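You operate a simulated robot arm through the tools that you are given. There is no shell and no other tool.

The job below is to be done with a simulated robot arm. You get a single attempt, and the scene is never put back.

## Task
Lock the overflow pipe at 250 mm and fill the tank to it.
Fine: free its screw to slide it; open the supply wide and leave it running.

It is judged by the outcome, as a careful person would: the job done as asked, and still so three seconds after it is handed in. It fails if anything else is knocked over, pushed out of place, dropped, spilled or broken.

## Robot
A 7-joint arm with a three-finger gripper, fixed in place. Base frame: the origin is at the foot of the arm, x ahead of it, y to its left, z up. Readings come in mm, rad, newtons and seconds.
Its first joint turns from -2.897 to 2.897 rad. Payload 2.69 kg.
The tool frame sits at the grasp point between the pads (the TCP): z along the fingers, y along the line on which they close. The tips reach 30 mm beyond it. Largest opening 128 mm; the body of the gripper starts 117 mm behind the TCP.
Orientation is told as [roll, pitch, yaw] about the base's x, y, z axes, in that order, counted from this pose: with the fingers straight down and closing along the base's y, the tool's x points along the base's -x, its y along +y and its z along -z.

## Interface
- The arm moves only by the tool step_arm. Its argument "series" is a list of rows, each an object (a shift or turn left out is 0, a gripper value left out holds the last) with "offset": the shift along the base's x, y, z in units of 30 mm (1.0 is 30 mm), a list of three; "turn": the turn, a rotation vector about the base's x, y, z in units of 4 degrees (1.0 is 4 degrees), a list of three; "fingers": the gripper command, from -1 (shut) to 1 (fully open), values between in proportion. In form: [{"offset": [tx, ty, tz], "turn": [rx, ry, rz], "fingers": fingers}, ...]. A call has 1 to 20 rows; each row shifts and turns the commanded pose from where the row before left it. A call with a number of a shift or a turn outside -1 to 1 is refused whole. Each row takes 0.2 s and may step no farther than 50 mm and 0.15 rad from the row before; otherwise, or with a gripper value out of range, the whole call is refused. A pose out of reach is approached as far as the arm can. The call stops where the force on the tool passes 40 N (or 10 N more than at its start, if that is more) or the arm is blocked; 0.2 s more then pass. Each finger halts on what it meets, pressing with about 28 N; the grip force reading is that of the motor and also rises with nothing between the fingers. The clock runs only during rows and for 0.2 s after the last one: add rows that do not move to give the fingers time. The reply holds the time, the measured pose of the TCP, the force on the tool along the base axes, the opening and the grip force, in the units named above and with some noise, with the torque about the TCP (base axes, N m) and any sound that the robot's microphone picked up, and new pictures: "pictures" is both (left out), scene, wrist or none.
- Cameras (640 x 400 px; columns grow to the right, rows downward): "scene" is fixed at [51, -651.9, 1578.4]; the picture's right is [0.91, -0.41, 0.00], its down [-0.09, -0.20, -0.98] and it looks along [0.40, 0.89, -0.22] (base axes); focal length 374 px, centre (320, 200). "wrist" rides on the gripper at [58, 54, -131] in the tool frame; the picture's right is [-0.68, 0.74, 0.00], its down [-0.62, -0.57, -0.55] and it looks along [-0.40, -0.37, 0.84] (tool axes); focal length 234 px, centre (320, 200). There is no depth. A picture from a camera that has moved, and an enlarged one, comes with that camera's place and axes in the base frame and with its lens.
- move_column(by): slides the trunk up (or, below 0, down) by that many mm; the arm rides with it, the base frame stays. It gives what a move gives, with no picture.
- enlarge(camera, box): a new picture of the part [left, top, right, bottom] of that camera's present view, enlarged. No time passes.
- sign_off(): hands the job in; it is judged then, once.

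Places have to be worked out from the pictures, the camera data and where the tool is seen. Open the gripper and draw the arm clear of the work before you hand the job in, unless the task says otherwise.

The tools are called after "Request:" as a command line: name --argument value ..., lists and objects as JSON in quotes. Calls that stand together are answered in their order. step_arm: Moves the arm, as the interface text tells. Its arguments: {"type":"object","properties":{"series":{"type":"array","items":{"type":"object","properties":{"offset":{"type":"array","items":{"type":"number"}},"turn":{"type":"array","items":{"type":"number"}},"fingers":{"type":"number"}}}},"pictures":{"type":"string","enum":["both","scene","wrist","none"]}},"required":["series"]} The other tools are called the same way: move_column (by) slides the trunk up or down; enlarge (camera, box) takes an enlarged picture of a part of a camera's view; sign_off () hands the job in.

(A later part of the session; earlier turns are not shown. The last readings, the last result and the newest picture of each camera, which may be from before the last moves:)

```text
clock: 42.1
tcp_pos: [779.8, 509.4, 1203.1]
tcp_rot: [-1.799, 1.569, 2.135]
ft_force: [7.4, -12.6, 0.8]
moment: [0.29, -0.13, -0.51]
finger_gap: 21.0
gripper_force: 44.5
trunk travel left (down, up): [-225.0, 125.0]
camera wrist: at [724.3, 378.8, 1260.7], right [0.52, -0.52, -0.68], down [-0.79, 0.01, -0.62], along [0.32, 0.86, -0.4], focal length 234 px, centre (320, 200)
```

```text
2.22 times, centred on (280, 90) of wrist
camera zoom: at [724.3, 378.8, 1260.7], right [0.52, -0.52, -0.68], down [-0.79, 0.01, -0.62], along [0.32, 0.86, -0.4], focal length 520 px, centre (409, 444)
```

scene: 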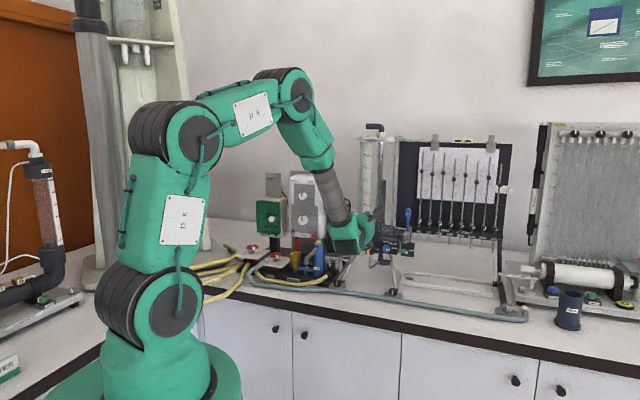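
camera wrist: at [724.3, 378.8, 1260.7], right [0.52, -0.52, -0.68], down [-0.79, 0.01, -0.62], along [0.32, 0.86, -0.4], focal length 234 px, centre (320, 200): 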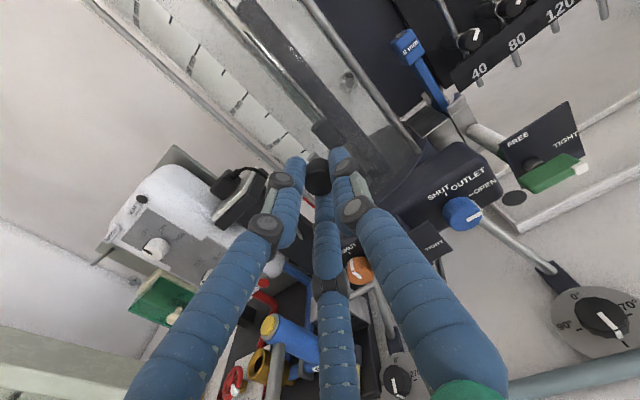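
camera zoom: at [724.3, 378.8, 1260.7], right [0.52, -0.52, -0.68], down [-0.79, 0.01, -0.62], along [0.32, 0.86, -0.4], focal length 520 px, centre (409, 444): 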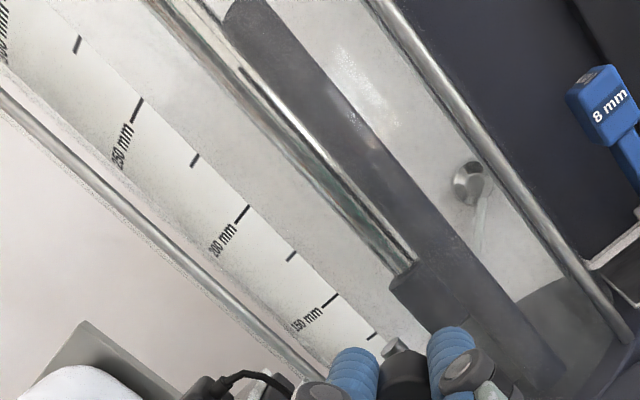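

The scene view now puts the lip at z≈1327.9 against 1327.5 for the 250 mm tick. I'll release gently, back off, and re-measure with the wrist camera level with the 250 mark.

Request:
step_arm --series '[{"fingers": -0.6}, {"fingers": -0.3}, {}, {"offset": [-0.5, -0.5, 0]}, {"offset": [-0.75, -0.75, 0]}, {"offset": [-0.75, -0.75, 0]}, {"offset": [-0.75, -0.75, 0]}]' --pictures "none"

Request:
step_arm --series '[{"offset": [-0.17, -0.17, 0.148], "turn": [-1, -1, 0]}, {"offset": [-0.17, -0.17, 0.148], "turn": [-1, -1, 0]}, {"offset": [-0.17, -0.17, 0.148], "turn": [-1, -1, 0]}, {"offset": [-0.17, -0.17, 0.148], "turn": [-1, -1, 0]}, {"offset": [-0.17, -0.17, 0.148], "turn": [-1, -1, 0]}, {"offset": [-0.17, -0.17, 0.148], "turn": [-1, -1, 0]}, {"offset": [-0.17, -0.17, 0.148], "turn": [-1, -1, 0]}, {"offset": [-0.17, -0.17, 0.148], "turn": [-1, -1, 0]}, {"offset": [-0.17, -0.17, 0.148], "turn": [-1, -1, 0]}, {"offset": [-0.17, -0.17, 0.148], "turn": [-1, -1, 0]}, {"offset": [-0.17, -0.17, 0.148], "turn": [-1, -1, 0]}, {"offset": [-0.17, -0.17, 0.148], "turn": [-1, -1, 0]}, {"offset": [-0.17, -0.17, 0.148], "turn": [-1, -1, 0]}, {"offset": [-0.17, -0.17, 0.148], "turn": [-1, -1, 0]}, {"offset": [-0.17, -0.17, 0.148], "turn": [-1, -1, 0]}, {"offset": [-0.17, -0.17, 0.148], "turn": [-0.9, -0.9, 0]}, {}]'

Request:
enlarge --camera "wrist" --box '[260, 20, 350, 110]'

Request:
enlarge --camera "scene" --box '[355, 160, 405, 220]'

```text
clock: 43.7
tcp_pos: [695.1, 428.6, 1201.9]
tcp_rot: [-2.493, 1.568, 1.444]
ft_force: [-0.2, 0.2, -0.2]
moment: [0.03, 0.01, 0.01]
finger_gap: 44.9
gripper_force: 0.1
trunk travel left (down, up): [-225.0, 125.0]
```

```text
clock: 47.3
tcp_pos: [612.9, 346.5, 1274.5]
tcp_rot: [1.56, -0.001, -0.786]
ft_force: [-0.6, 0.8, -0.1]
moment: [0.02, 0.02, 0.04]
finger_gap: 44.7
gripper_force: 0.0
trunk travel left (down, up): [-225.0, 125.0]
camera wrist: at [479.3, 295.8, 1328.7], right [0.48, -0.47, 0.74], down [0.04, -0.83, -0.56], along [0.87, 0.3, -0.38], focal length 234 px, centre (320, 200)
```

scene: 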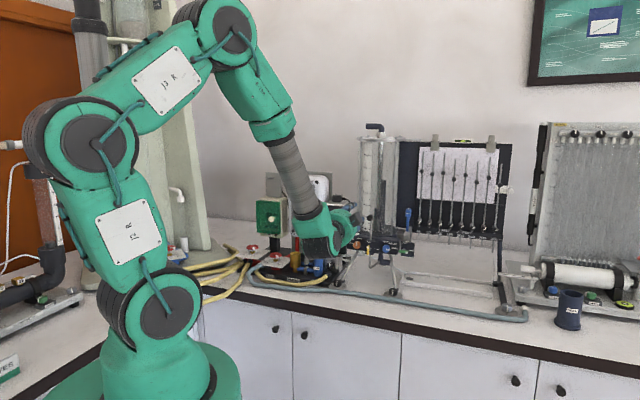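
wrist: 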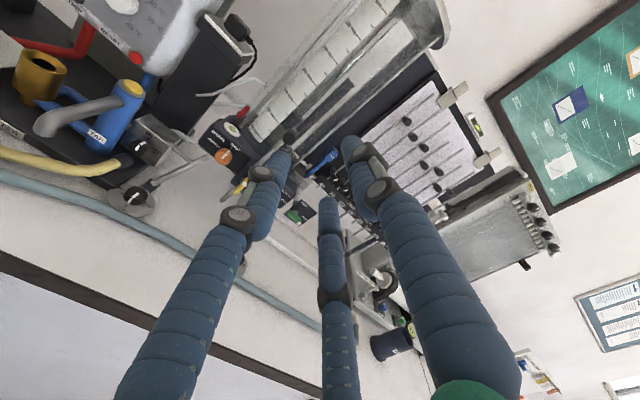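

```text
4.44 times, centred on (305, 65) of wrist
camera zoom: at [479.3, 295.8, 1328.7], right [0.48, -0.47, 0.74], down [0.04, -0.83, -0.56], along [0.87, 0.3, -0.38], focal length 1041 px, centre (387, 800)
```

zoom: 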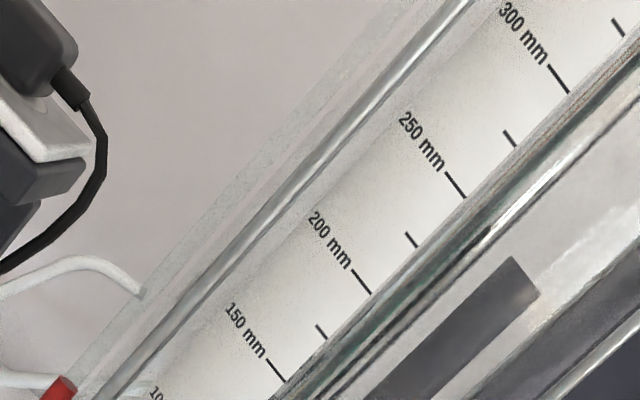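

```text
6.67 times, centred on (380, 190) of scene
camera zoom: at [51.0, -651.9, 1578.4], right [0.91, -0.41, 0.0], down [-0.09, -0.2, -0.98], along [0.4, 0.89, -0.22], focal length 2495 px, centre (-80, 267)
```

zoom: 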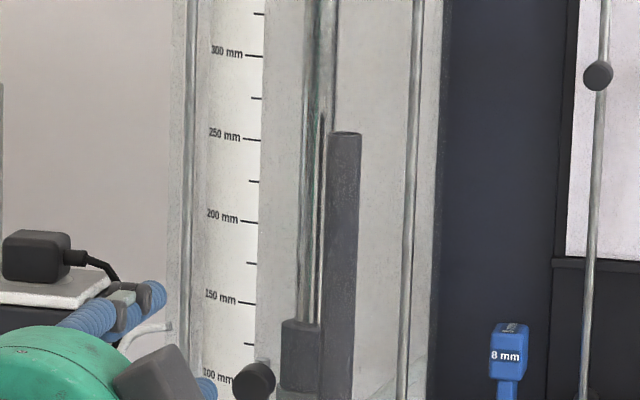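

With the camera level (z≈1328.7), both the 250 tick and the lip lie on the horizon to within 0.5 mm, so the pipe reads about 250 mm and held on release. Now I'll go back to the lever to tighten it: roll to a horizontal closing axis and move to standoff at u≈193, z≈1075.

Request:
step_arm --series '[{"offset": [0.23, 0.217, -0.416], "turn": [-1, -1, 0], "fingers": -0.5}, {"offset": [0.23, 0.217, -0.416], "turn": [-1, -1, 0]}, {"offset": [0.23, 0.217, -0.416], "turn": [-1, -1, 0]}, {"offset": [0.23, 0.217, -0.416], "turn": [-1, -1, 0]}, {"offset": [0.23, 0.217, -0.416], "turn": [-1, -1, 0]}, {"offset": [0.23, 0.217, -0.416], "turn": [-1, -1, 0]}, {"offset": [0.23, 0.217, -0.416], "turn": [-1, -1, 0]}, {"offset": [0.23, 0.217, -0.416], "turn": [-1, -1, 0]}, {"offset": [0.23, 0.217, -0.416], "turn": [-1, -1, 0]}, {"offset": [0.23, 0.217, -0.416], "turn": [-1, -1, 0]}, {"offset": [0.23, 0.217, -0.416], "turn": [-1, -1, 0]}, {"offset": [0.23, 0.217, -0.416], "turn": [-1, -1, 0]}, {"offset": [0.23, 0.217, -0.416], "turn": [-1, -1, 0]}, {"offset": [0.23, 0.217, -0.416], "turn": [-1, -1, 0]}, {"offset": [0.23, 0.217, -0.416], "turn": [-1, -1, 0]}, {"offset": [0.23, 0.217, -0.416], "turn": [-0.9, -0.9, 0]}, {}]'

Request:
enlarge --camera "wrist" --box '[260, 80, 400, 220]'

Request:
enlarge --camera "scene" --box '[340, 225, 410, 275]'

```text
clock: 50.9
tcp_pos: [724.1, 450.7, 1073.3]
tcp_rot: [1.839, -1.569, -1.062]
ft_force: [-0.2, -0.5, 0.7]
moment: [-0.04, 0.01, -0.04]
finger_gap: 32.0
gripper_force: 0.0
trunk travel left (down, up): [-225.0, 125.0]
camera wrist: at [591.7, 397.8, 1015.3], right [-0.52, 0.52, 0.68], down [0.01, -0.79, 0.61], along [0.86, 0.32, 0.4], focal length 234 px, centre (320, 200)
```

scene: 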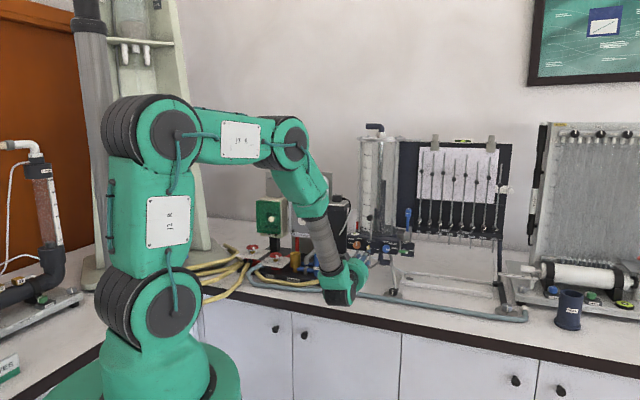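
wrist: 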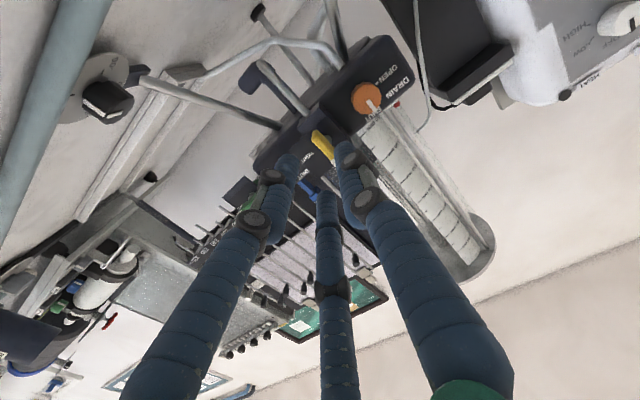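

```text
2.86 times, centred on (330, 150) of wrist
camera zoom: at [591.7, 397.8, 1015.3], right [-0.52, 0.52, 0.68], down [0.01, -0.79, 0.61], along [0.86, 0.32, 0.4], focal length 669 px, centre (291, 343)
```

zoom: 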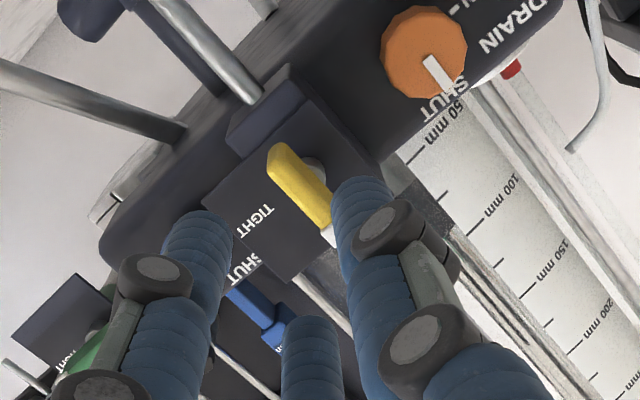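

```text
8.00 times, centred on (375, 250) of scene
camera zoom: at [51.0, -651.9, 1578.4], right [0.91, -0.41, 0.0], down [-0.09, -0.2, -0.98], along [0.4, 0.89, -0.22], focal length 2994 px, centre (-120, -200)
```

zoom: 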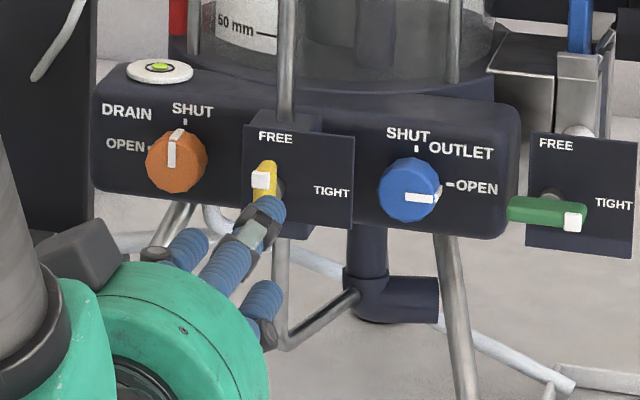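

The overflow elbow has come down below the tank as expected. Combining the contact and visual data, the pivot is near u≈188.3, z≈1078. I'll advance onto the now vertical bar with that correction.

Request:
step_arm --series '[{"offset": [0.0, 0.12, 0.1]}, {"offset": [0.245, 0.268, 0.013]}, {"offset": [0.245, 0.268, 0.013]}, {"offset": [0.245, 0.268, 0.013]}, {"offset": [0.245, 0.268, 0.013]}, {"offset": [0.245, 0.268, 0.013]}, {}]'

Request:
enlarge --camera "wrist" --box '[260, 80, 400, 220]'

Request:
enlarge --camera "scene" --box '[340, 225, 410, 275]'

```text
clock: 52.5
tcp_pos: [760.5, 494.8, 1078.4]
tcp_rot: [2.018, -1.569, -1.241]
ft_force: [2.1, -2.5, 0.4]
moment: [0.03, -0.01, -0.09]
finger_gap: 34.2
gripper_force: 1.1
trunk travel left (down, up): [-225.0, 125.0]
camera wrist: at [629.2, 441.8, 1020.4], right [-0.52, 0.52, 0.68], down [0.01, -0.79, 0.61], along [0.86, 0.32, 0.4], focal length 234 px, centre (320, 200)
```

scene: 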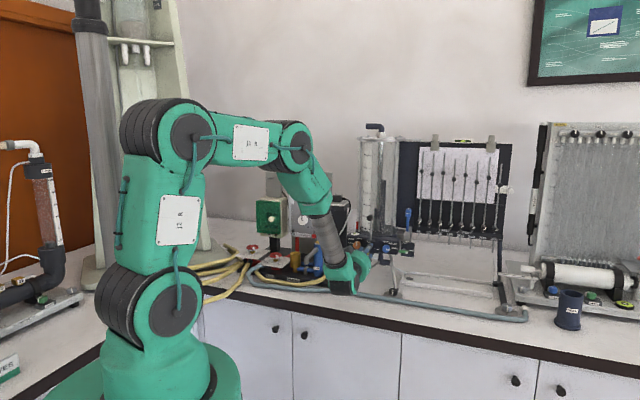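
wrist: 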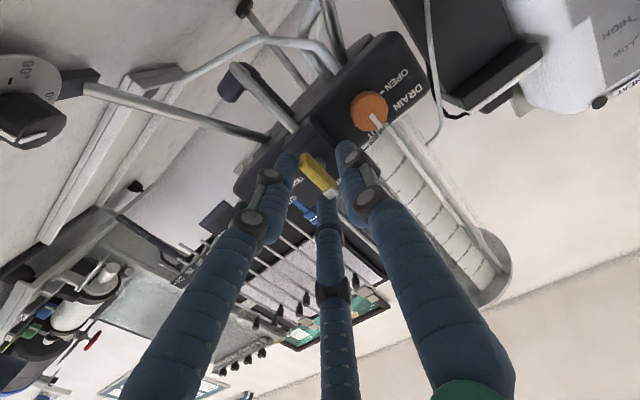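

```text
2.86 times, centred on (330, 150) of wrist
camera zoom: at [629.2, 441.8, 1020.4], right [-0.52, 0.52, 0.68], down [0.01, -0.79, 0.61], along [0.86, 0.32, 0.4], focal length 669 px, centre (291, 343)
```

zoom: 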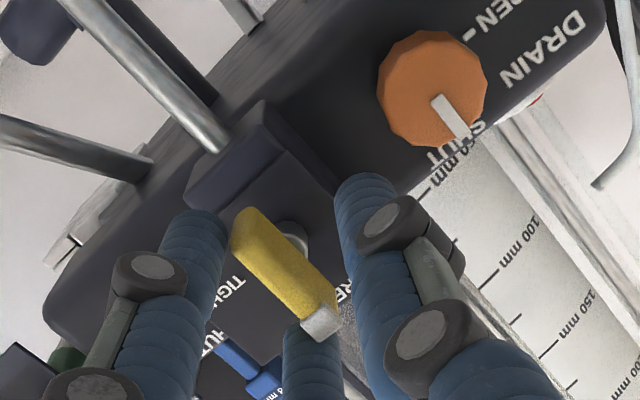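

```text
8.00 times, centred on (375, 250) of scene
camera zoom: at [51.0, -651.9, 1578.4], right [0.91, -0.41, 0.0], down [-0.09, -0.2, -0.98], along [0.4, 0.89, -0.22], focal length 2994 px, centre (-120, -200)
```

zoom: 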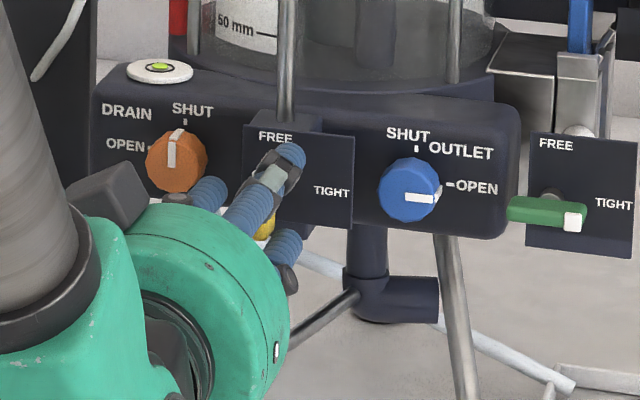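

A light touch shows one of the spread fingers already meets the bar, so the hand behaves as three-fingered and the bar sits about 5 mm off centre toward the single finger. I'll shift 5 mm right to re-centre, then close.

Request:
step_arm --series '[{"offset": [0.118, -0.118, 0.02]}, {"fingers": -0.65}, {"fingers": -0.8}, {"fingers": -1}, {}]'

Request:
enlarge --camera "wrist" --box '[260, 80, 400, 220]'

```text
clock: 53.7
tcp_pos: [765.7, 490.6, 1078.6]
tcp_rot: [1.842, -1.568, -1.065]
ft_force: [2.8, -0.6, 2.0]
moment: [0.06, -0.01, 0.14]
finger_gap: 15.1
gripper_force: 41.5
trunk travel left (down, up): [-225.0, 125.0]
camera wrist: at [632.9, 437.9, 1020.8], right [-0.52, 0.52, 0.68], down [0.01, -0.79, 0.61], along [0.86, 0.32, 0.4], focal length 234 px, centre (320, 200)
```

scene: 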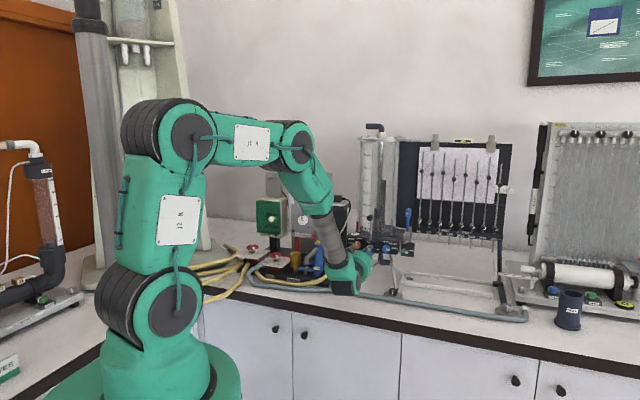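
wrist: 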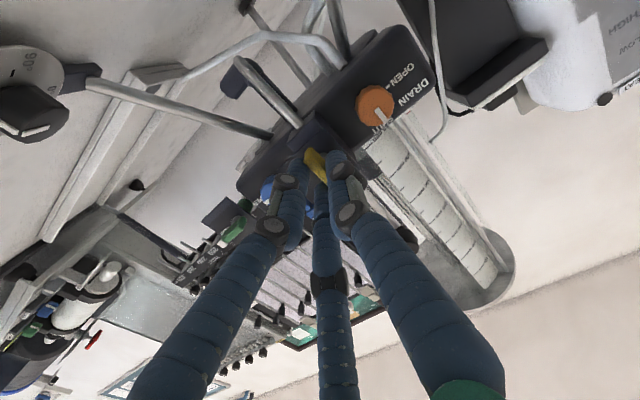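

```text
2.86 times, centred on (330, 150) of wrist
camera zoom: at [632.9, 437.9, 1020.8], right [-0.52, 0.52, 0.68], down [0.01, -0.79, 0.61], along [0.86, 0.32, 0.4], focal length 669 px, centre (291, 343)
```

zoom: 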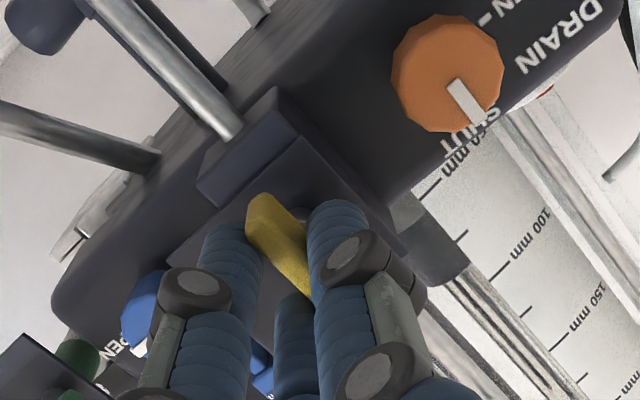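

The grip closed with almost no side force. I'll now turn clockwise with the TCP following a 6 mm arc around the pivot, first half of the way.

Request:
step_arm --series '[{"offset": [-0.0019, 0.0019, -0.0136], "turn": [0.7, 0.7, 0]}, {"offset": [-0.0019, 0.0019, -0.0136], "turn": [0.7, 0.7, 0]}, {"offset": [-0.0019, 0.0019, -0.0136], "turn": [0.7, 0.7, 0]}, {"offset": [-0.0019, 0.0019, -0.0136], "turn": [0.7, 0.7, 0]}, {"offset": [-0.0019, 0.0019, -0.0136], "turn": [0.7, 0.7, 0]}, {"offset": [-0.0055, 0.0055, -0.0115], "turn": [0.7, 0.7, 0]}, {"offset": [-0.0055, 0.0055, -0.0115], "turn": [0.7, 0.7, 0]}, {"offset": [-0.0055, 0.0055, -0.0115], "turn": [0.7, 0.7, 0]}, {"offset": [-0.0055, 0.0055, -0.0115], "turn": [0.7, 0.7, 0]}, {"offset": [-0.0055, 0.0055, -0.0115], "turn": [0.7, 0.7, 0]}]'

Request:
enlarge --camera "scene" --box '[340, 225, 410, 275]'

```text
clock: 55.9
tcp_pos: [764.4, 490.4, 1077.5]
tcp_rot: [1.566, -0.874, -0.788]
ft_force: [17.1, -9.8, 14.0]
moment: [0.39, -0.31, -0.38]
finger_gap: 15.2
gripper_force: 40.9
trunk travel left (down, up): [-225.0, 125.0]
camera wrist: at [615.0, 455.9, 1066.5], right [-0.09, 0.1, 0.99], down [0.19, -0.98, 0.11], along [0.98, 0.2, 0.07], focal length 234 px, centre (320, 200)
```

scene: 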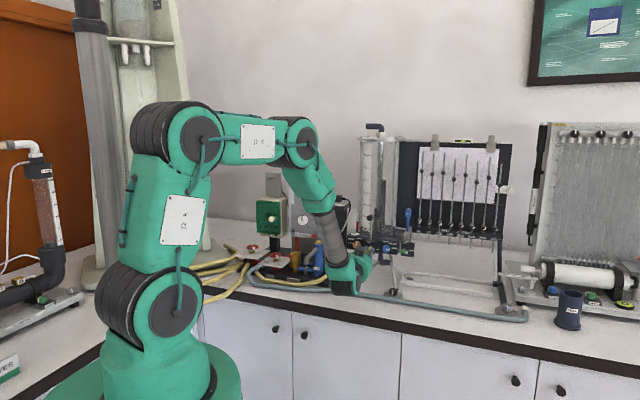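
wrist: 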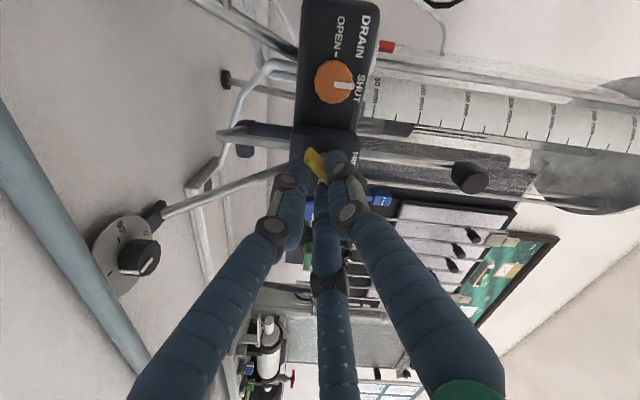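

```text
8.00 times, centred on (375, 250) of scene
camera zoom: at [51.0, -651.9, 1578.4], right [0.91, -0.41, 0.0], down [-0.09, -0.2, -0.98], along [0.4, 0.89, -0.22], focal length 2994 px, centre (-120, -200)
```

zoom: 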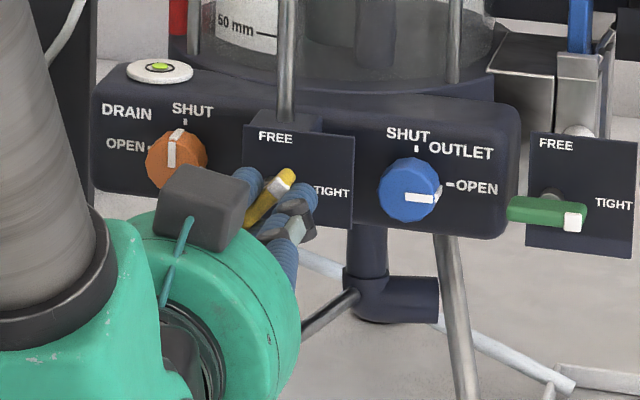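

It turned about 40°; there's 19 N to the right and 14 N up, so I'll ease 1.5 mm each way and continue.

Request:
step_arm --series '[{"offset": [0.035, -0.035, 0.04]}, {"offset": [-0.0082, 0.0082, -0.0075], "turn": [0.7, 0.7, 0]}, {"offset": [-0.0082, 0.0082, -0.0075], "turn": [0.7, 0.7, 0]}, {"offset": [-0.0082, 0.0082, -0.0075], "turn": [0.7, 0.7, 0]}, {"offset": [-0.0082, 0.0082, -0.0075], "turn": [0.7, 0.7, 0]}, {"offset": [-0.0082, 0.0082, -0.0075], "turn": [0.7, 0.7, 0]}, {"offset": [-0.0082, 0.0082, -0.0075], "turn": [0.7, 0.7, 0]}]' --pictures "none"

```text
clock: 57.5
tcp_pos: [763.4, 491.1, 1075.6]
tcp_rot: [1.563, -0.46, -0.785]
ft_force: [12.8, -3.0, 12.4]
moment: [0.64, -0.55, -0.87]
finger_gap: 15.1
gripper_force: 41.3
trunk travel left (down, up): [-225.0, 125.0]
```

Turned about 64°, forces moderate. I'll finish the remaining roughly 27°.

Request:
step_arm --series '[{"offset": [0.01, -0.01, 0.03], "turn": [0, 0, 0]}, {"offset": [-0.0096, 0.0096, -0.0027], "turn": [0.7, 0.7, 0]}, {"offset": [-0.0096, 0.0096, -0.0027], "turn": [0.7, 0.7, 0]}, {"offset": [-0.0096, 0.0096, -0.0027], "turn": [0.7, 0.7, 0]}, {"offset": [-0.0096, 0.0096, -0.0027], "turn": [0.7, 0.7, 0]}, {"offset": [-0.0096, 0.0096, -0.0027], "turn": [0.7, 0.7, 0]}, {"offset": [-0.0096, 0.0096, -0.0027], "turn": [0.7, 0.7, 0]}, {"turn": [0.5, 0.5, 0]}]'

Request:
enlarge --camera "scene" --box '[340, 225, 410, 275]'

Request:
enlarge --camera "wrist" --box '[260, 80, 400, 220]'

```text
clock: 59.3
tcp_pos: [761.4, 493.9, 1074.8]
tcp_rot: [1.562, 0.003, -0.786]
ft_force: [16.7, 4.2, 4.8]
moment: [0.11, -0.3, -0.28]
finger_gap: 15.1
gripper_force: 40.8
trunk travel left (down, up): [-225.0, 125.0]
camera wrist: at [627.9, 442.7, 1129.9], right [0.48, -0.48, 0.73], down [0.04, -0.83, -0.56], along [0.87, 0.3, -0.38], focal length 234 px, centre (320, 200)
```

scene: 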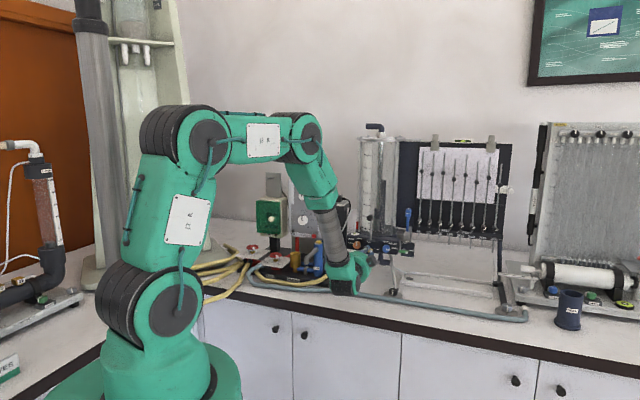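
wrist: 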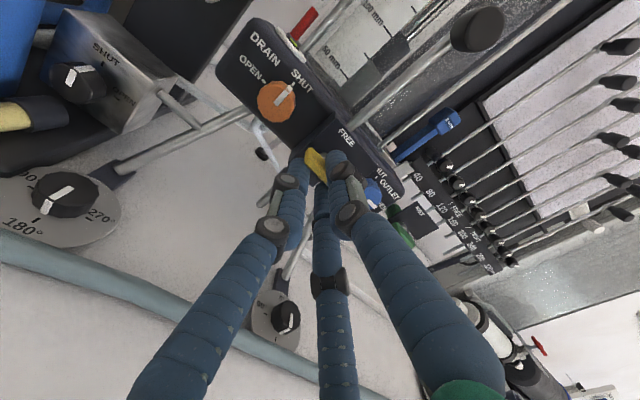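

```text
8.00 times, centred on (375, 250) of scene
camera zoom: at [51.0, -651.9, 1578.4], right [0.91, -0.41, 0.0], down [-0.09, -0.2, -0.98], along [0.4, 0.89, -0.22], focal length 2994 px, centre (-120, -200)
```

zoom: 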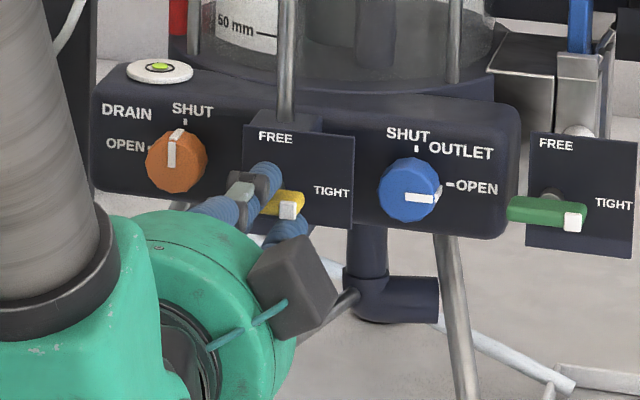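

```text
2.86 times, centred on (330, 150) of wrist
camera zoom: at [627.9, 442.7, 1129.9], right [0.48, -0.48, 0.73], down [0.04, -0.83, -0.56], along [0.87, 0.3, -0.38], focal length 669 px, centre (291, 343)
```

zoom: 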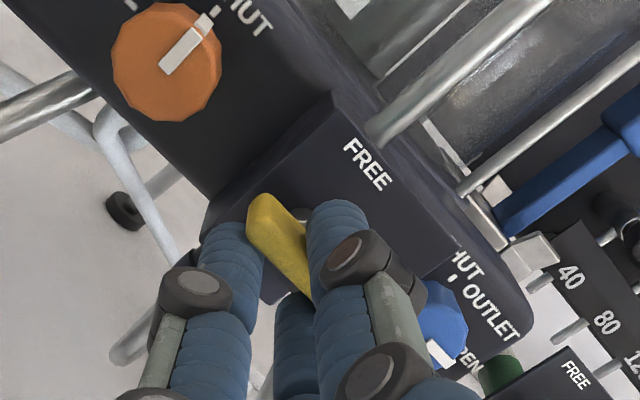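

The lever is back to TIGHT as it was originally. I'll give it about 3° more to seat it, then release and back off to verify the lever and the lip.

Request:
step_arm --series '[{"turn": [0.3, 0.3, 0]}, {"turn": [0.25, 0.25, 0]}, {}]' --pictures "none"

Request:
step_arm --series '[{"fingers": -0.5}, {"fingers": -0.45}, {"offset": [-0.3, -0.3, 0]}, {"offset": [-0.6, -0.6, 0]}, {"offset": [-0.75, -0.75, 0]}, {"offset": [-0.75, -0.75, 0.3]}, {"offset": [-0.6, -0.6, 0.9]}, {"offset": [-0.5, -0.5, 0.95]}, {"offset": [-0.5, -0.5, 0.95]}, {"offset": [-0.5, -0.5, 0.95]}, {"offset": [-0.5, -0.5, 0.95]}, {"offset": [0, 0, 0.95]}, {"offset": [0, 0, 0.7]}, {}]'

Request:
enlarge --camera "wrist" --box '[260, 20, 350, 110]'

Request:
enlarge --camera "scene" --box '[340, 225, 410, 275]'

Request:
enlarge --camera "scene" --box '[355, 160, 405, 220]'

```text
clock: 60.1
tcp_pos: [762.3, 493.1, 1075.2]
tcp_rot: [1.561, 0.057, -0.785]
ft_force: [7.3, -3.2, 1.6]
moment: [-0.54, -0.96, -0.15]
finger_gap: 15.8
gripper_force: 42.0
trunk travel left (down, up): [-225.0, 125.0]
```

```text
clock: 63.1
tcp_pos: [610.9, 342.9, 1275.6]
tcp_rot: [1.562, 0.055, -0.786]
ft_force: [0.1, 0.4, 0.2]
moment: [-0.02, 0.02, -0.01]
finger_gap: 35.5
gripper_force: 0.0
trunk travel left (down, up): [-225.0, 125.0]
camera wrist: at [479.3, 290.3, 1332.9], right [0.51, -0.5, 0.7], down [0.02, -0.8, -0.59], along [0.86, 0.32, -0.4], focal length 234 px, centre (320, 200)
```

scene: 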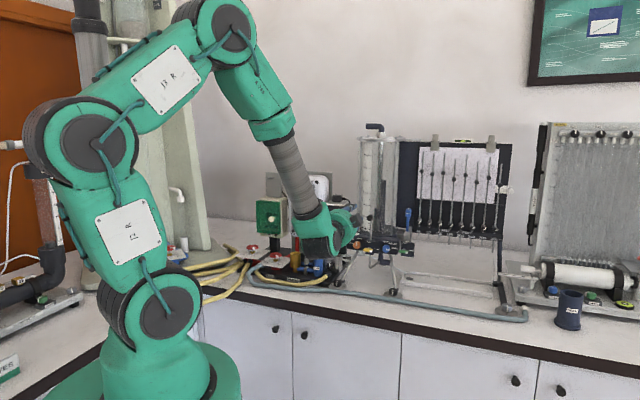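
wrist: 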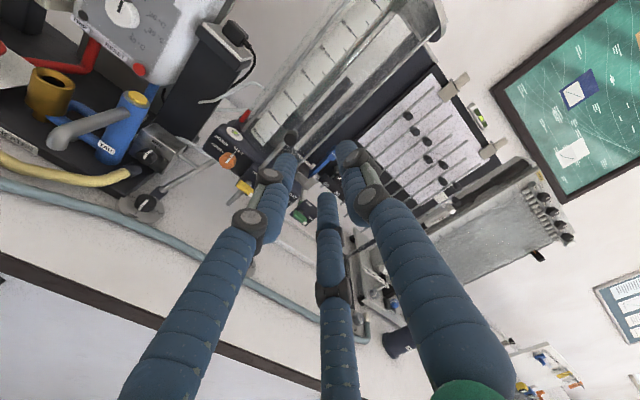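

```text
4.44 times, centred on (305, 65) of wrist
camera zoom: at [479.3, 290.3, 1332.9], right [0.51, -0.5, 0.7], down [0.02, -0.8, -0.59], along [0.86, 0.32, -0.4], focal length 1041 px, centre (387, 800)
```

zoom: 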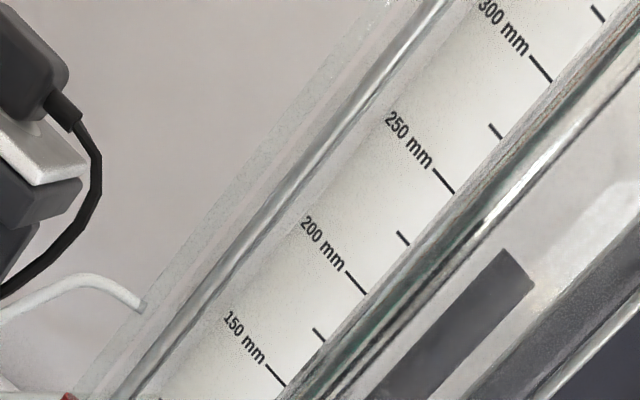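

```text
8.00 times, centred on (375, 250) of scene
camera zoom: at [51.0, -651.9, 1578.4], right [0.91, -0.41, 0.0], down [-0.09, -0.2, -0.98], along [0.4, 0.89, -0.22], focal length 2994 px, centre (-120, -200)
```

zoom: 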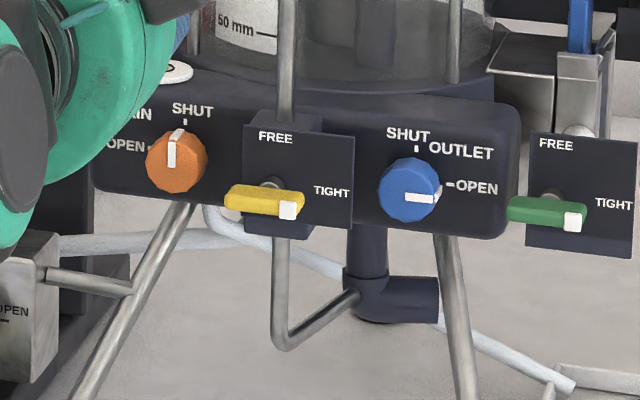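

```text
6.67 times, centred on (380, 190) of scene
camera zoom: at [51.0, -651.9, 1578.4], right [0.91, -0.41, 0.0], down [-0.09, -0.2, -0.98], along [0.4, 0.89, -0.22], focal length 2495 px, centre (-80, 267)
```

zoom: 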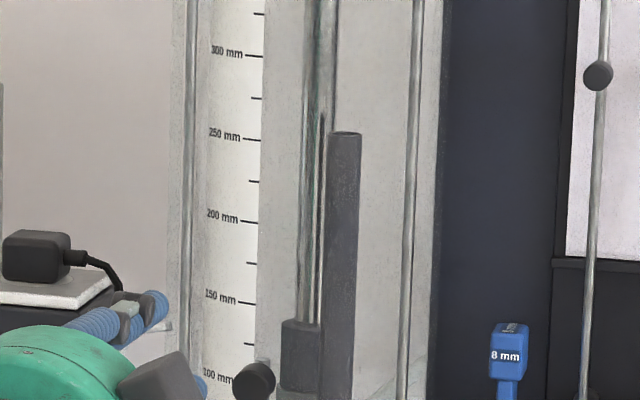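

The lever matches its original TIGHT position and the lip hasn't moved (about 250 mm). Next is the supply valve: I'll move to a standoff in front of the black SHUT/OPEN knob on the block, around u≈30, v≈760, z≈1040.

Request:
step_arm --series '[{"offset": [-0.173, 0.577, -0.783], "turn": [-0.28, -0.28, 0], "fingers": -0.3}, {"offset": [-0.173, 0.577, -0.783], "turn": [-0.27, -0.27, 0]}, {"offset": [-0.173, 0.577, -0.783]}, {"offset": [-0.173, 0.577, -0.783]}, {"offset": [-0.173, 0.577, -0.783]}, {"offset": [-0.173, 0.577, -0.783]}, {"offset": [-0.173, 0.577, -0.783]}, {"offset": [-0.173, 0.577, -0.783]}, {"offset": [-0.173, 0.577, -0.783]}, {"offset": [-0.173, 0.577, -0.783]}, {}]'

Request:
enlarge --camera "wrist" --box '[200, 20, 440, 220]'

Request:
enlarge --camera "scene" --box '[270, 210, 380, 310]'

```text
clock: 65.5
tcp_pos: [615.8, 437.8, 1047.9]
tcp_rot: [1.56, 0.001, -0.763]
ft_force: [0.4, 0.2, -0.6]
moment: [0.0, -0.03, 0.02]
finger_gap: 44.9
gripper_force: 0.1
out of reach, approached as far as the arm can: row 5, 6, 7, 8, 9, 10
trunk travel left (down, up): [-225.0, 125.0]
camera wrist: at [483.1, 384.4, 1101.8], right [0.49, -0.46, 0.74], down [0.06, -0.83, -0.56], along [0.87, 0.32, -0.38], focal length 234 px, centre (320, 200)
```

scene: 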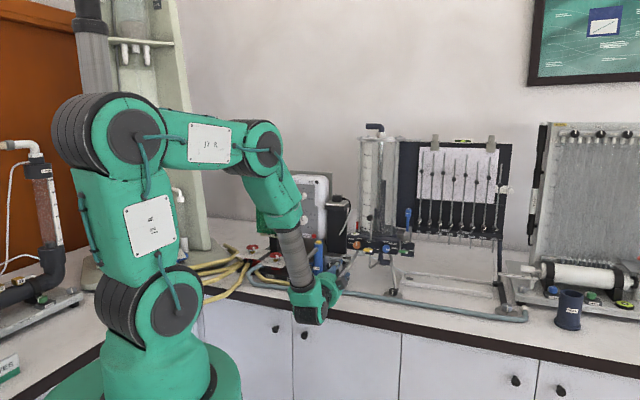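
wrist: 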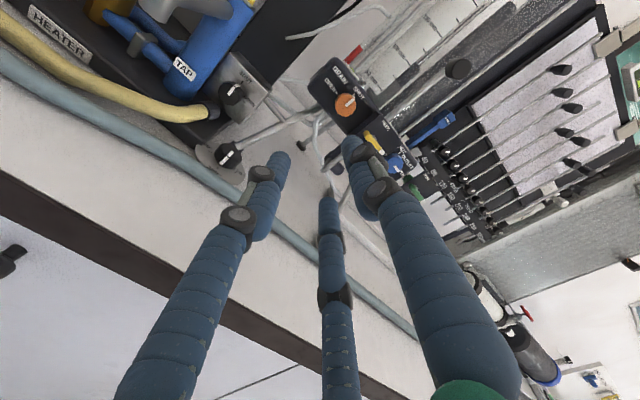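

```text
2.00 times, centred on (320, 120) of wrist
camera zoom: at [483.1, 384.4, 1101.8], right [0.49, -0.46, 0.74], down [0.06, -0.83, -0.56], along [0.87, 0.32, -0.38], focal length 468 px, centre (320, 360)
```

zoom: 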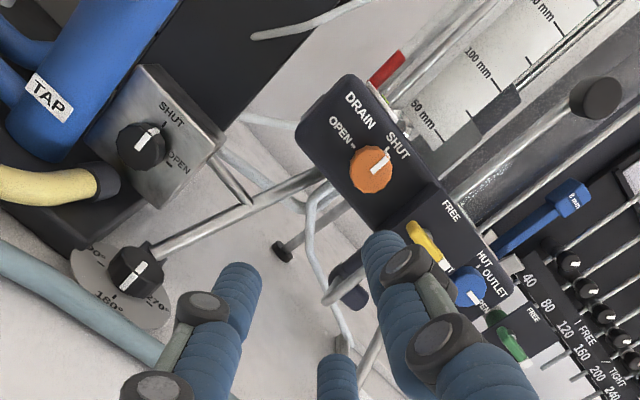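

```text
4.00 times, centred on (325, 260) of scene
camera zoom: at [51.0, -651.9, 1578.4], right [0.91, -0.41, 0.0], down [-0.09, -0.2, -0.98], along [0.4, 0.89, -0.22], focal length 1497 px, centre (300, -40)
```

zoom: 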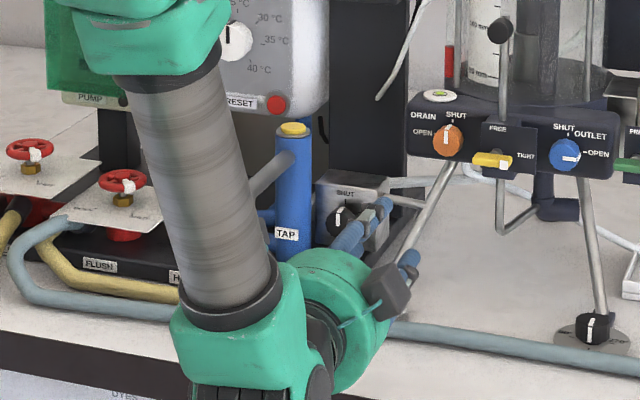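

The arm stops whenever the tool heading is less than about 10° left of the arm's own azimuth, which looks like a wrist joint limit. Lowering the trunk should flatten the forearm and relax it, so I'll raise the tool and turn its heading 10° left, clear of everything, before sliding the trunk down.

Request:
step_arm --series '[{"offset": [-0.1, -0.1, 0.93], "turn": [0, 0, 0.3]}, {"offset": [-0.1, -0.1, 0.93], "turn": [0, 0, 0.3]}, {"offset": [-0.1, -0.1, 0.93], "turn": [0, 0, 0.3]}, {"offset": [-0.1, -0.1, 0.93], "turn": [0, 0, 0.3]}, {"offset": [-0.1, -0.1, 0.93], "turn": [0, 0, 0.3]}, {"offset": [-0.1, -0.1, 0.93], "turn": [0, 0, 0.3]}, {"offset": [-0.1, -0.1, 0.93], "turn": [0, 0, 0.3]}, {"offset": [-0.1, -0.1, 0.93], "turn": [0, 0, 0.3]}]' --pictures "scene"

```text
clock: 67.3
tcp_pos: [591.7, 410.0, 1269.8]
tcp_rot: [1.56, 0.002, -0.618]
ft_force: [0.3, -0.5, -0.7]
moment: [0.03, -0.02, -0.02]
finger_gap: 44.8
gripper_force: 0.0
trunk travel left (down, up): [-225.0, 125.0]
```

scene: 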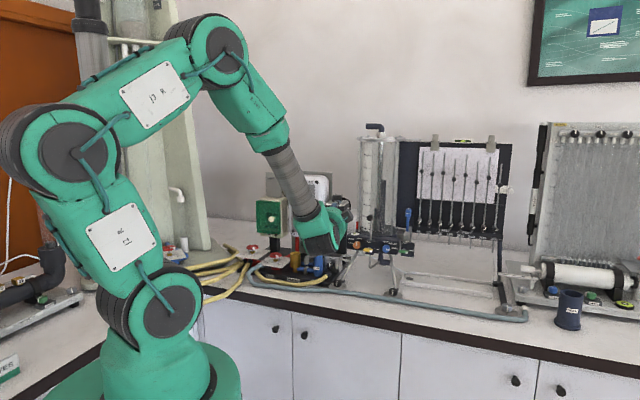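

The tool is well clear (tips at v≈740, in front of the bench edge). I'll lower the trunk by 200 mm.

Request:
move_column --by -200

Request:
step_arm --series '[{}]'

```text
clock: 69.4
tcp_pos: [593.8, 409.7, 1070.7]
tcp_rot: [1.563, 0.002, -0.618]
ft_force: [-0.6, 0.4, 0.5]
moment: [0.0, -0.01, 0.02]
finger_gap: 45.1
gripper_force: 0.1
trunk travel left (down, up): [-25.0, 325.0]
```

```text
clock: 69.8
tcp_pos: [592.9, 409.7, 1071.0]
tcp_rot: [1.562, 0.001, -0.619]
ft_force: [-0.1, -0.4, -0.2]
moment: [0.02, 0.01, 0.02]
finger_gap: 44.7
gripper_force: 0.1
trunk travel left (down, up): [-25.0, 325.0]
camera wrist: at [469.2, 338.2, 1124.5], right [0.56, -0.39, 0.74], down [0.18, -0.81, -0.56], along [0.81, 0.44, -0.38], focal length 234 px, centre (320, 200)
```

scene: 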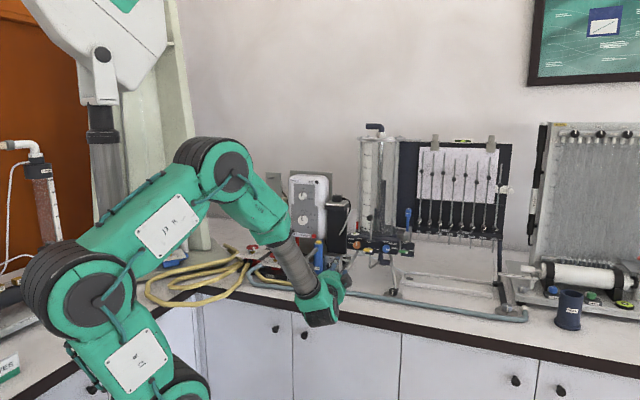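
wrist: 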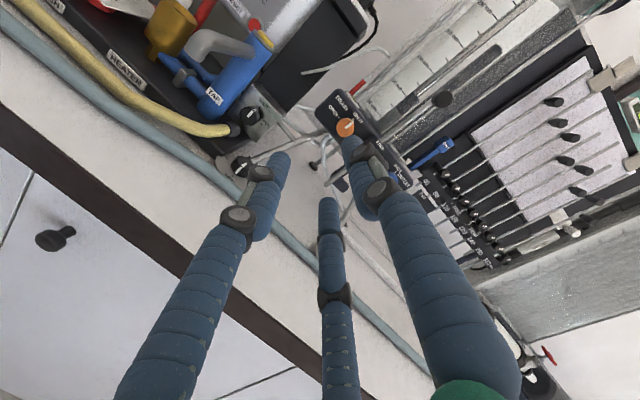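

The forearm is flatter now. I'll move left to a standoff in front of the supply knob and see whether it's reachable.

Request:
step_arm --series '[{"offset": [-0.12, 0.8, -0.2]}, {"offset": [-0.12, 0.8, -0.2]}, {"offset": [-0.12, 0.8, -0.2]}, {"offset": [-0.12, 0.8, -0.2]}, {"offset": [-0.12, 0.8, -0.2]}, {}]'

Request:
enlarge --camera "wrist" --box '[200, 0, 440, 200]'

Request:
enlarge --camera "scene" --box '[270, 210, 380, 310]'

```text
clock: 71.2
tcp_pos: [573.8, 532.1, 1037.1]
tcp_rot: [1.561, 0.001, -0.619]
ft_force: [-0.3, 0.3, 0.5]
moment: [-0.02, 0.02, 0.02]
finger_gap: 44.7
gripper_force: 0.0
trunk travel left (down, up): [-25.0, 325.0]
camera wrist: at [450.6, 460.1, 1093.4], right [0.56, -0.39, 0.74], down [0.18, -0.81, -0.56], along [0.81, 0.44, -0.38], focal length 234 px, centre (320, 200)
```

scene: 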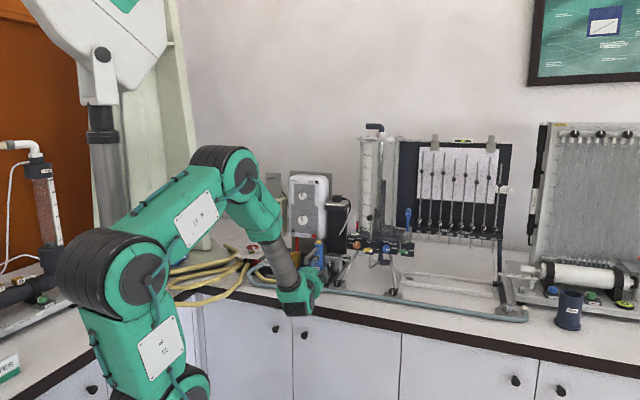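
wrist: 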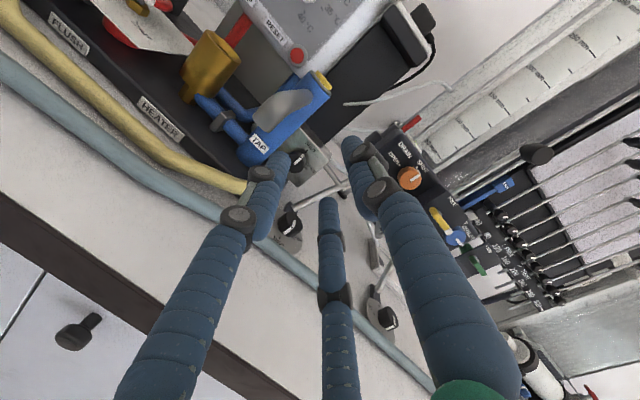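

```text
2.00 times, centred on (320, 100) of wrist
camera zoom: at [450.6, 460.1, 1093.4], right [0.56, -0.39, 0.74], down [0.18, -0.81, -0.56], along [0.81, 0.44, -0.38], focal length 468 px, centre (320, 400)
```

zoom: 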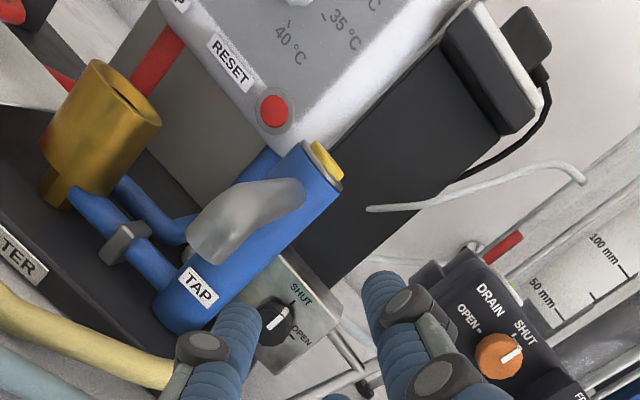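

```text
4.00 times, centred on (325, 260) of scene
camera zoom: at [51.0, -651.9, 1578.4], right [0.91, -0.41, 0.0], down [-0.09, -0.2, -0.98], along [0.4, 0.89, -0.22], focal length 1497 px, centre (300, -40)
```

zoom: 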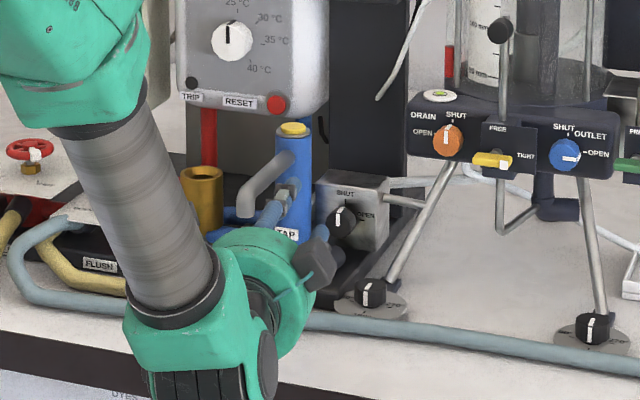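

It's reachable now. Several views agree on the supply knob at about (690, 662, 974), with the blue TAP column about 35 mm to its left and a hose cap below it. I'll test turning the heading back toward 45° here while rising a little for a clearer view.

Request:
step_arm --series '[{"offset": [0.1, -0.2, 0.2], "turn": [0, 0, -0.4]}, {"offset": [0.1, -0.2, 0.2], "turn": [0, 0, -0.4]}, {"offset": [0.1, -0.2, 0.2], "turn": [0, 0, -0.4]}, {"offset": [0.1, -0.2, 0.2], "turn": [0, 0, -0.4]}, {"offset": [0.1, -0.2, 0.2], "turn": [0, 0, -0.4]}, {"offset": [0.1, -0.2, 0.2], "turn": [0, 0, -0.4]}, {}]'

Request:
enlarge --camera "wrist" --box '[180, 40, 340, 180]'

```text
clock: 72.8
tcp_pos: [594.7, 499.6, 1065.2]
tcp_rot: [1.561, 0.005, -0.718]
ft_force: [0.3, -0.5, 0.8]
moment: [-0.03, 0.02, 0.01]
finger_gap: 44.5
gripper_force: 0.0
out of reach, approached as far as the arm can: row 4, 5, 6
trunk travel left (down, up): [-25.0, 325.0]
camera wrist: at [463.9, 440.0, 1120.8], right [0.52, -0.44, 0.74], down [0.1, -0.82, -0.56], along [0.85, 0.36, -0.38], focal length 234 px, centre (320, 200)
```

scene: 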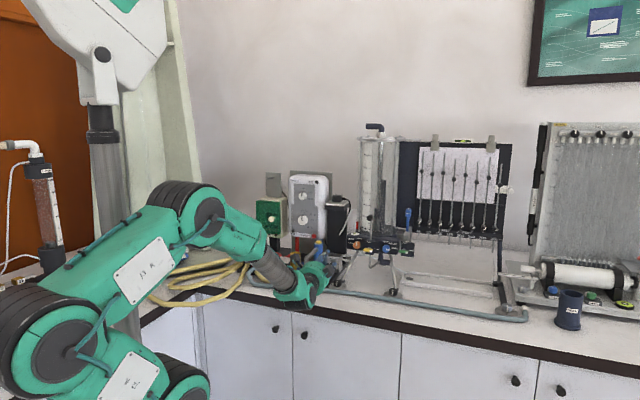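
wrist: 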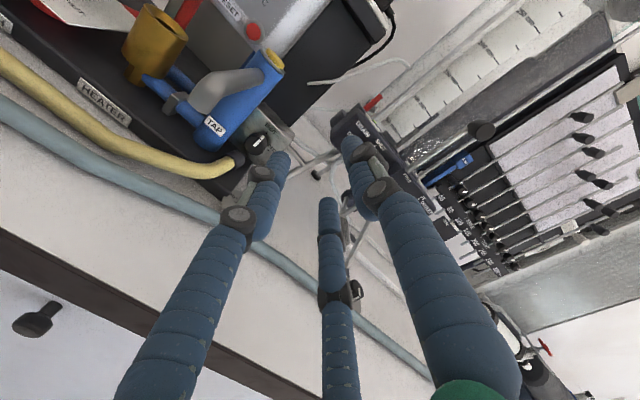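

```text
2.86 times, centred on (260, 110) of wrist
camera zoom: at [463.9, 440.0, 1120.8], right [0.52, -0.44, 0.74], down [0.1, -0.82, -0.56], along [0.85, 0.36, -0.38], focal length 669 px, centre (491, 457)
```

zoom: 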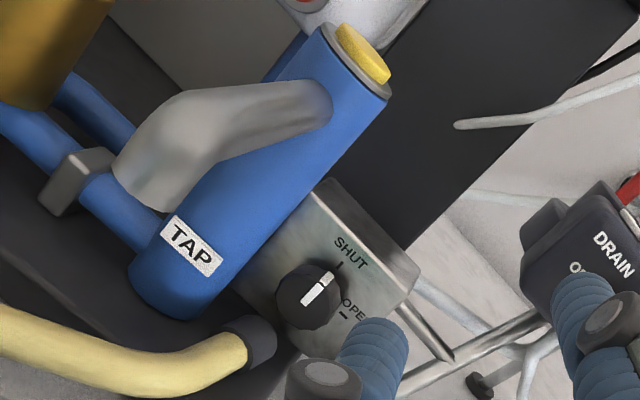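

The limit here is a heading at least about 9° left of the arm's azimuth, so I'll approach the knob at heading ≈54°, about 9° off its axis, pitched 5° down to clear the hose cap and bench. Moving to a standoff 60 mm short of the knob.

Request:
step_arm --series '[{"offset": [0.0, 0.3, 0], "turn": [-0.2, 0.147, 0.256], "fingers": -0.4}, {"offset": [0.3, 0.65, -0.2], "turn": [-0.2, 0.147, 0.256]}, {"offset": [0.35, 0.65, -0.5], "turn": [-0.2, 0.147, 0.256]}, {"offset": [0.35, 0.65, -0.65], "turn": [-0.2, 0.147, 0.256]}, {"offset": [0.35, 0.65, -0.7], "turn": [-0.2, 0.147, 0.256]}, {"offset": [0.283, 0.327, -0.73]}, {}]'

Request:
enlarge --camera "wrist" --box '[230, 60, 400, 220]'

Request:
enlarge --camera "scene" --box '[280, 220, 370, 310]'

```text
clock: 74.4
tcp_pos: [644.3, 596.4, 984.2]
tcp_rot: [1.471, -0.001, -0.629]
ft_force: [0.0, -0.1, -0.7]
moment: [0.04, -0.06, -0.01]
finger_gap: 38.3
gripper_force: 0.0
trunk travel left (down, up): [-25.0, 325.0]
camera wrist: at [521.8, 530.6, 1050.0], right [0.59, -0.34, 0.73], down [0.14, -0.85, -0.51], along [0.8, 0.41, -0.45], focal length 234 px, centre (320, 200)
```

scene: 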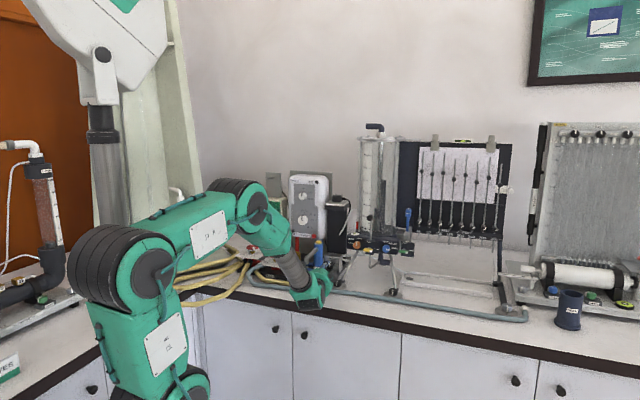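
wrist: 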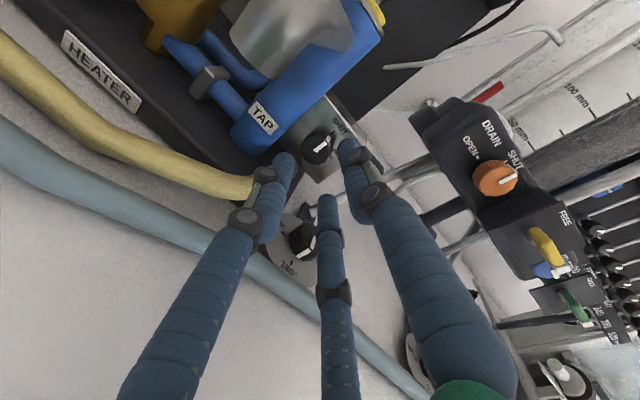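

```text
2.50 times, centred on (315, 140) of wrist
camera zoom: at [521.8, 530.6, 1050.0], right [0.59, -0.34, 0.73], down [0.14, -0.85, -0.51], along [0.8, 0.41, -0.45], focal length 585 px, centre (332, 350)
```

zoom: 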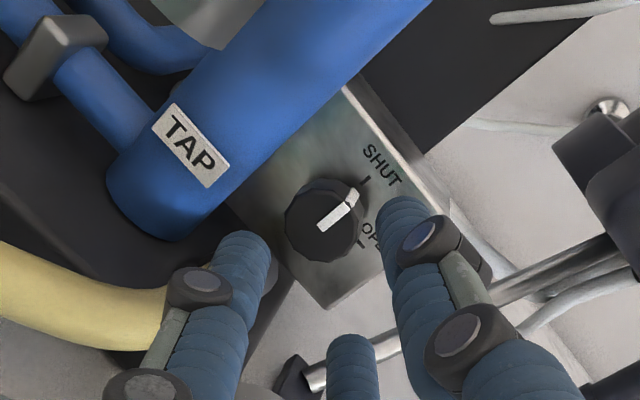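

```text
4.44 times, centred on (325, 265) of scene
camera zoom: at [51.0, -651.9, 1578.4], right [0.91, -0.41, 0.0], down [-0.09, -0.2, -0.98], along [0.4, 0.89, -0.22], focal length 1663 px, centre (298, -89)
```

zoom: 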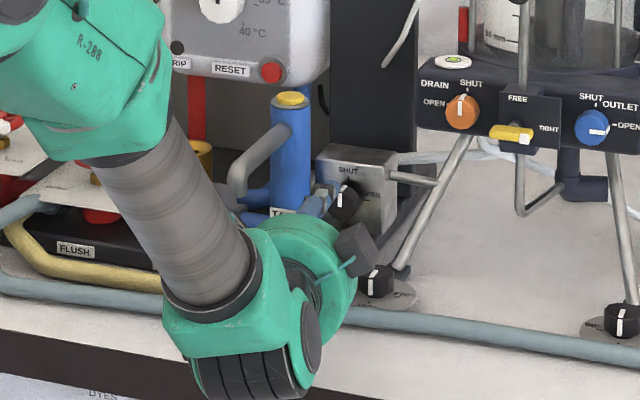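

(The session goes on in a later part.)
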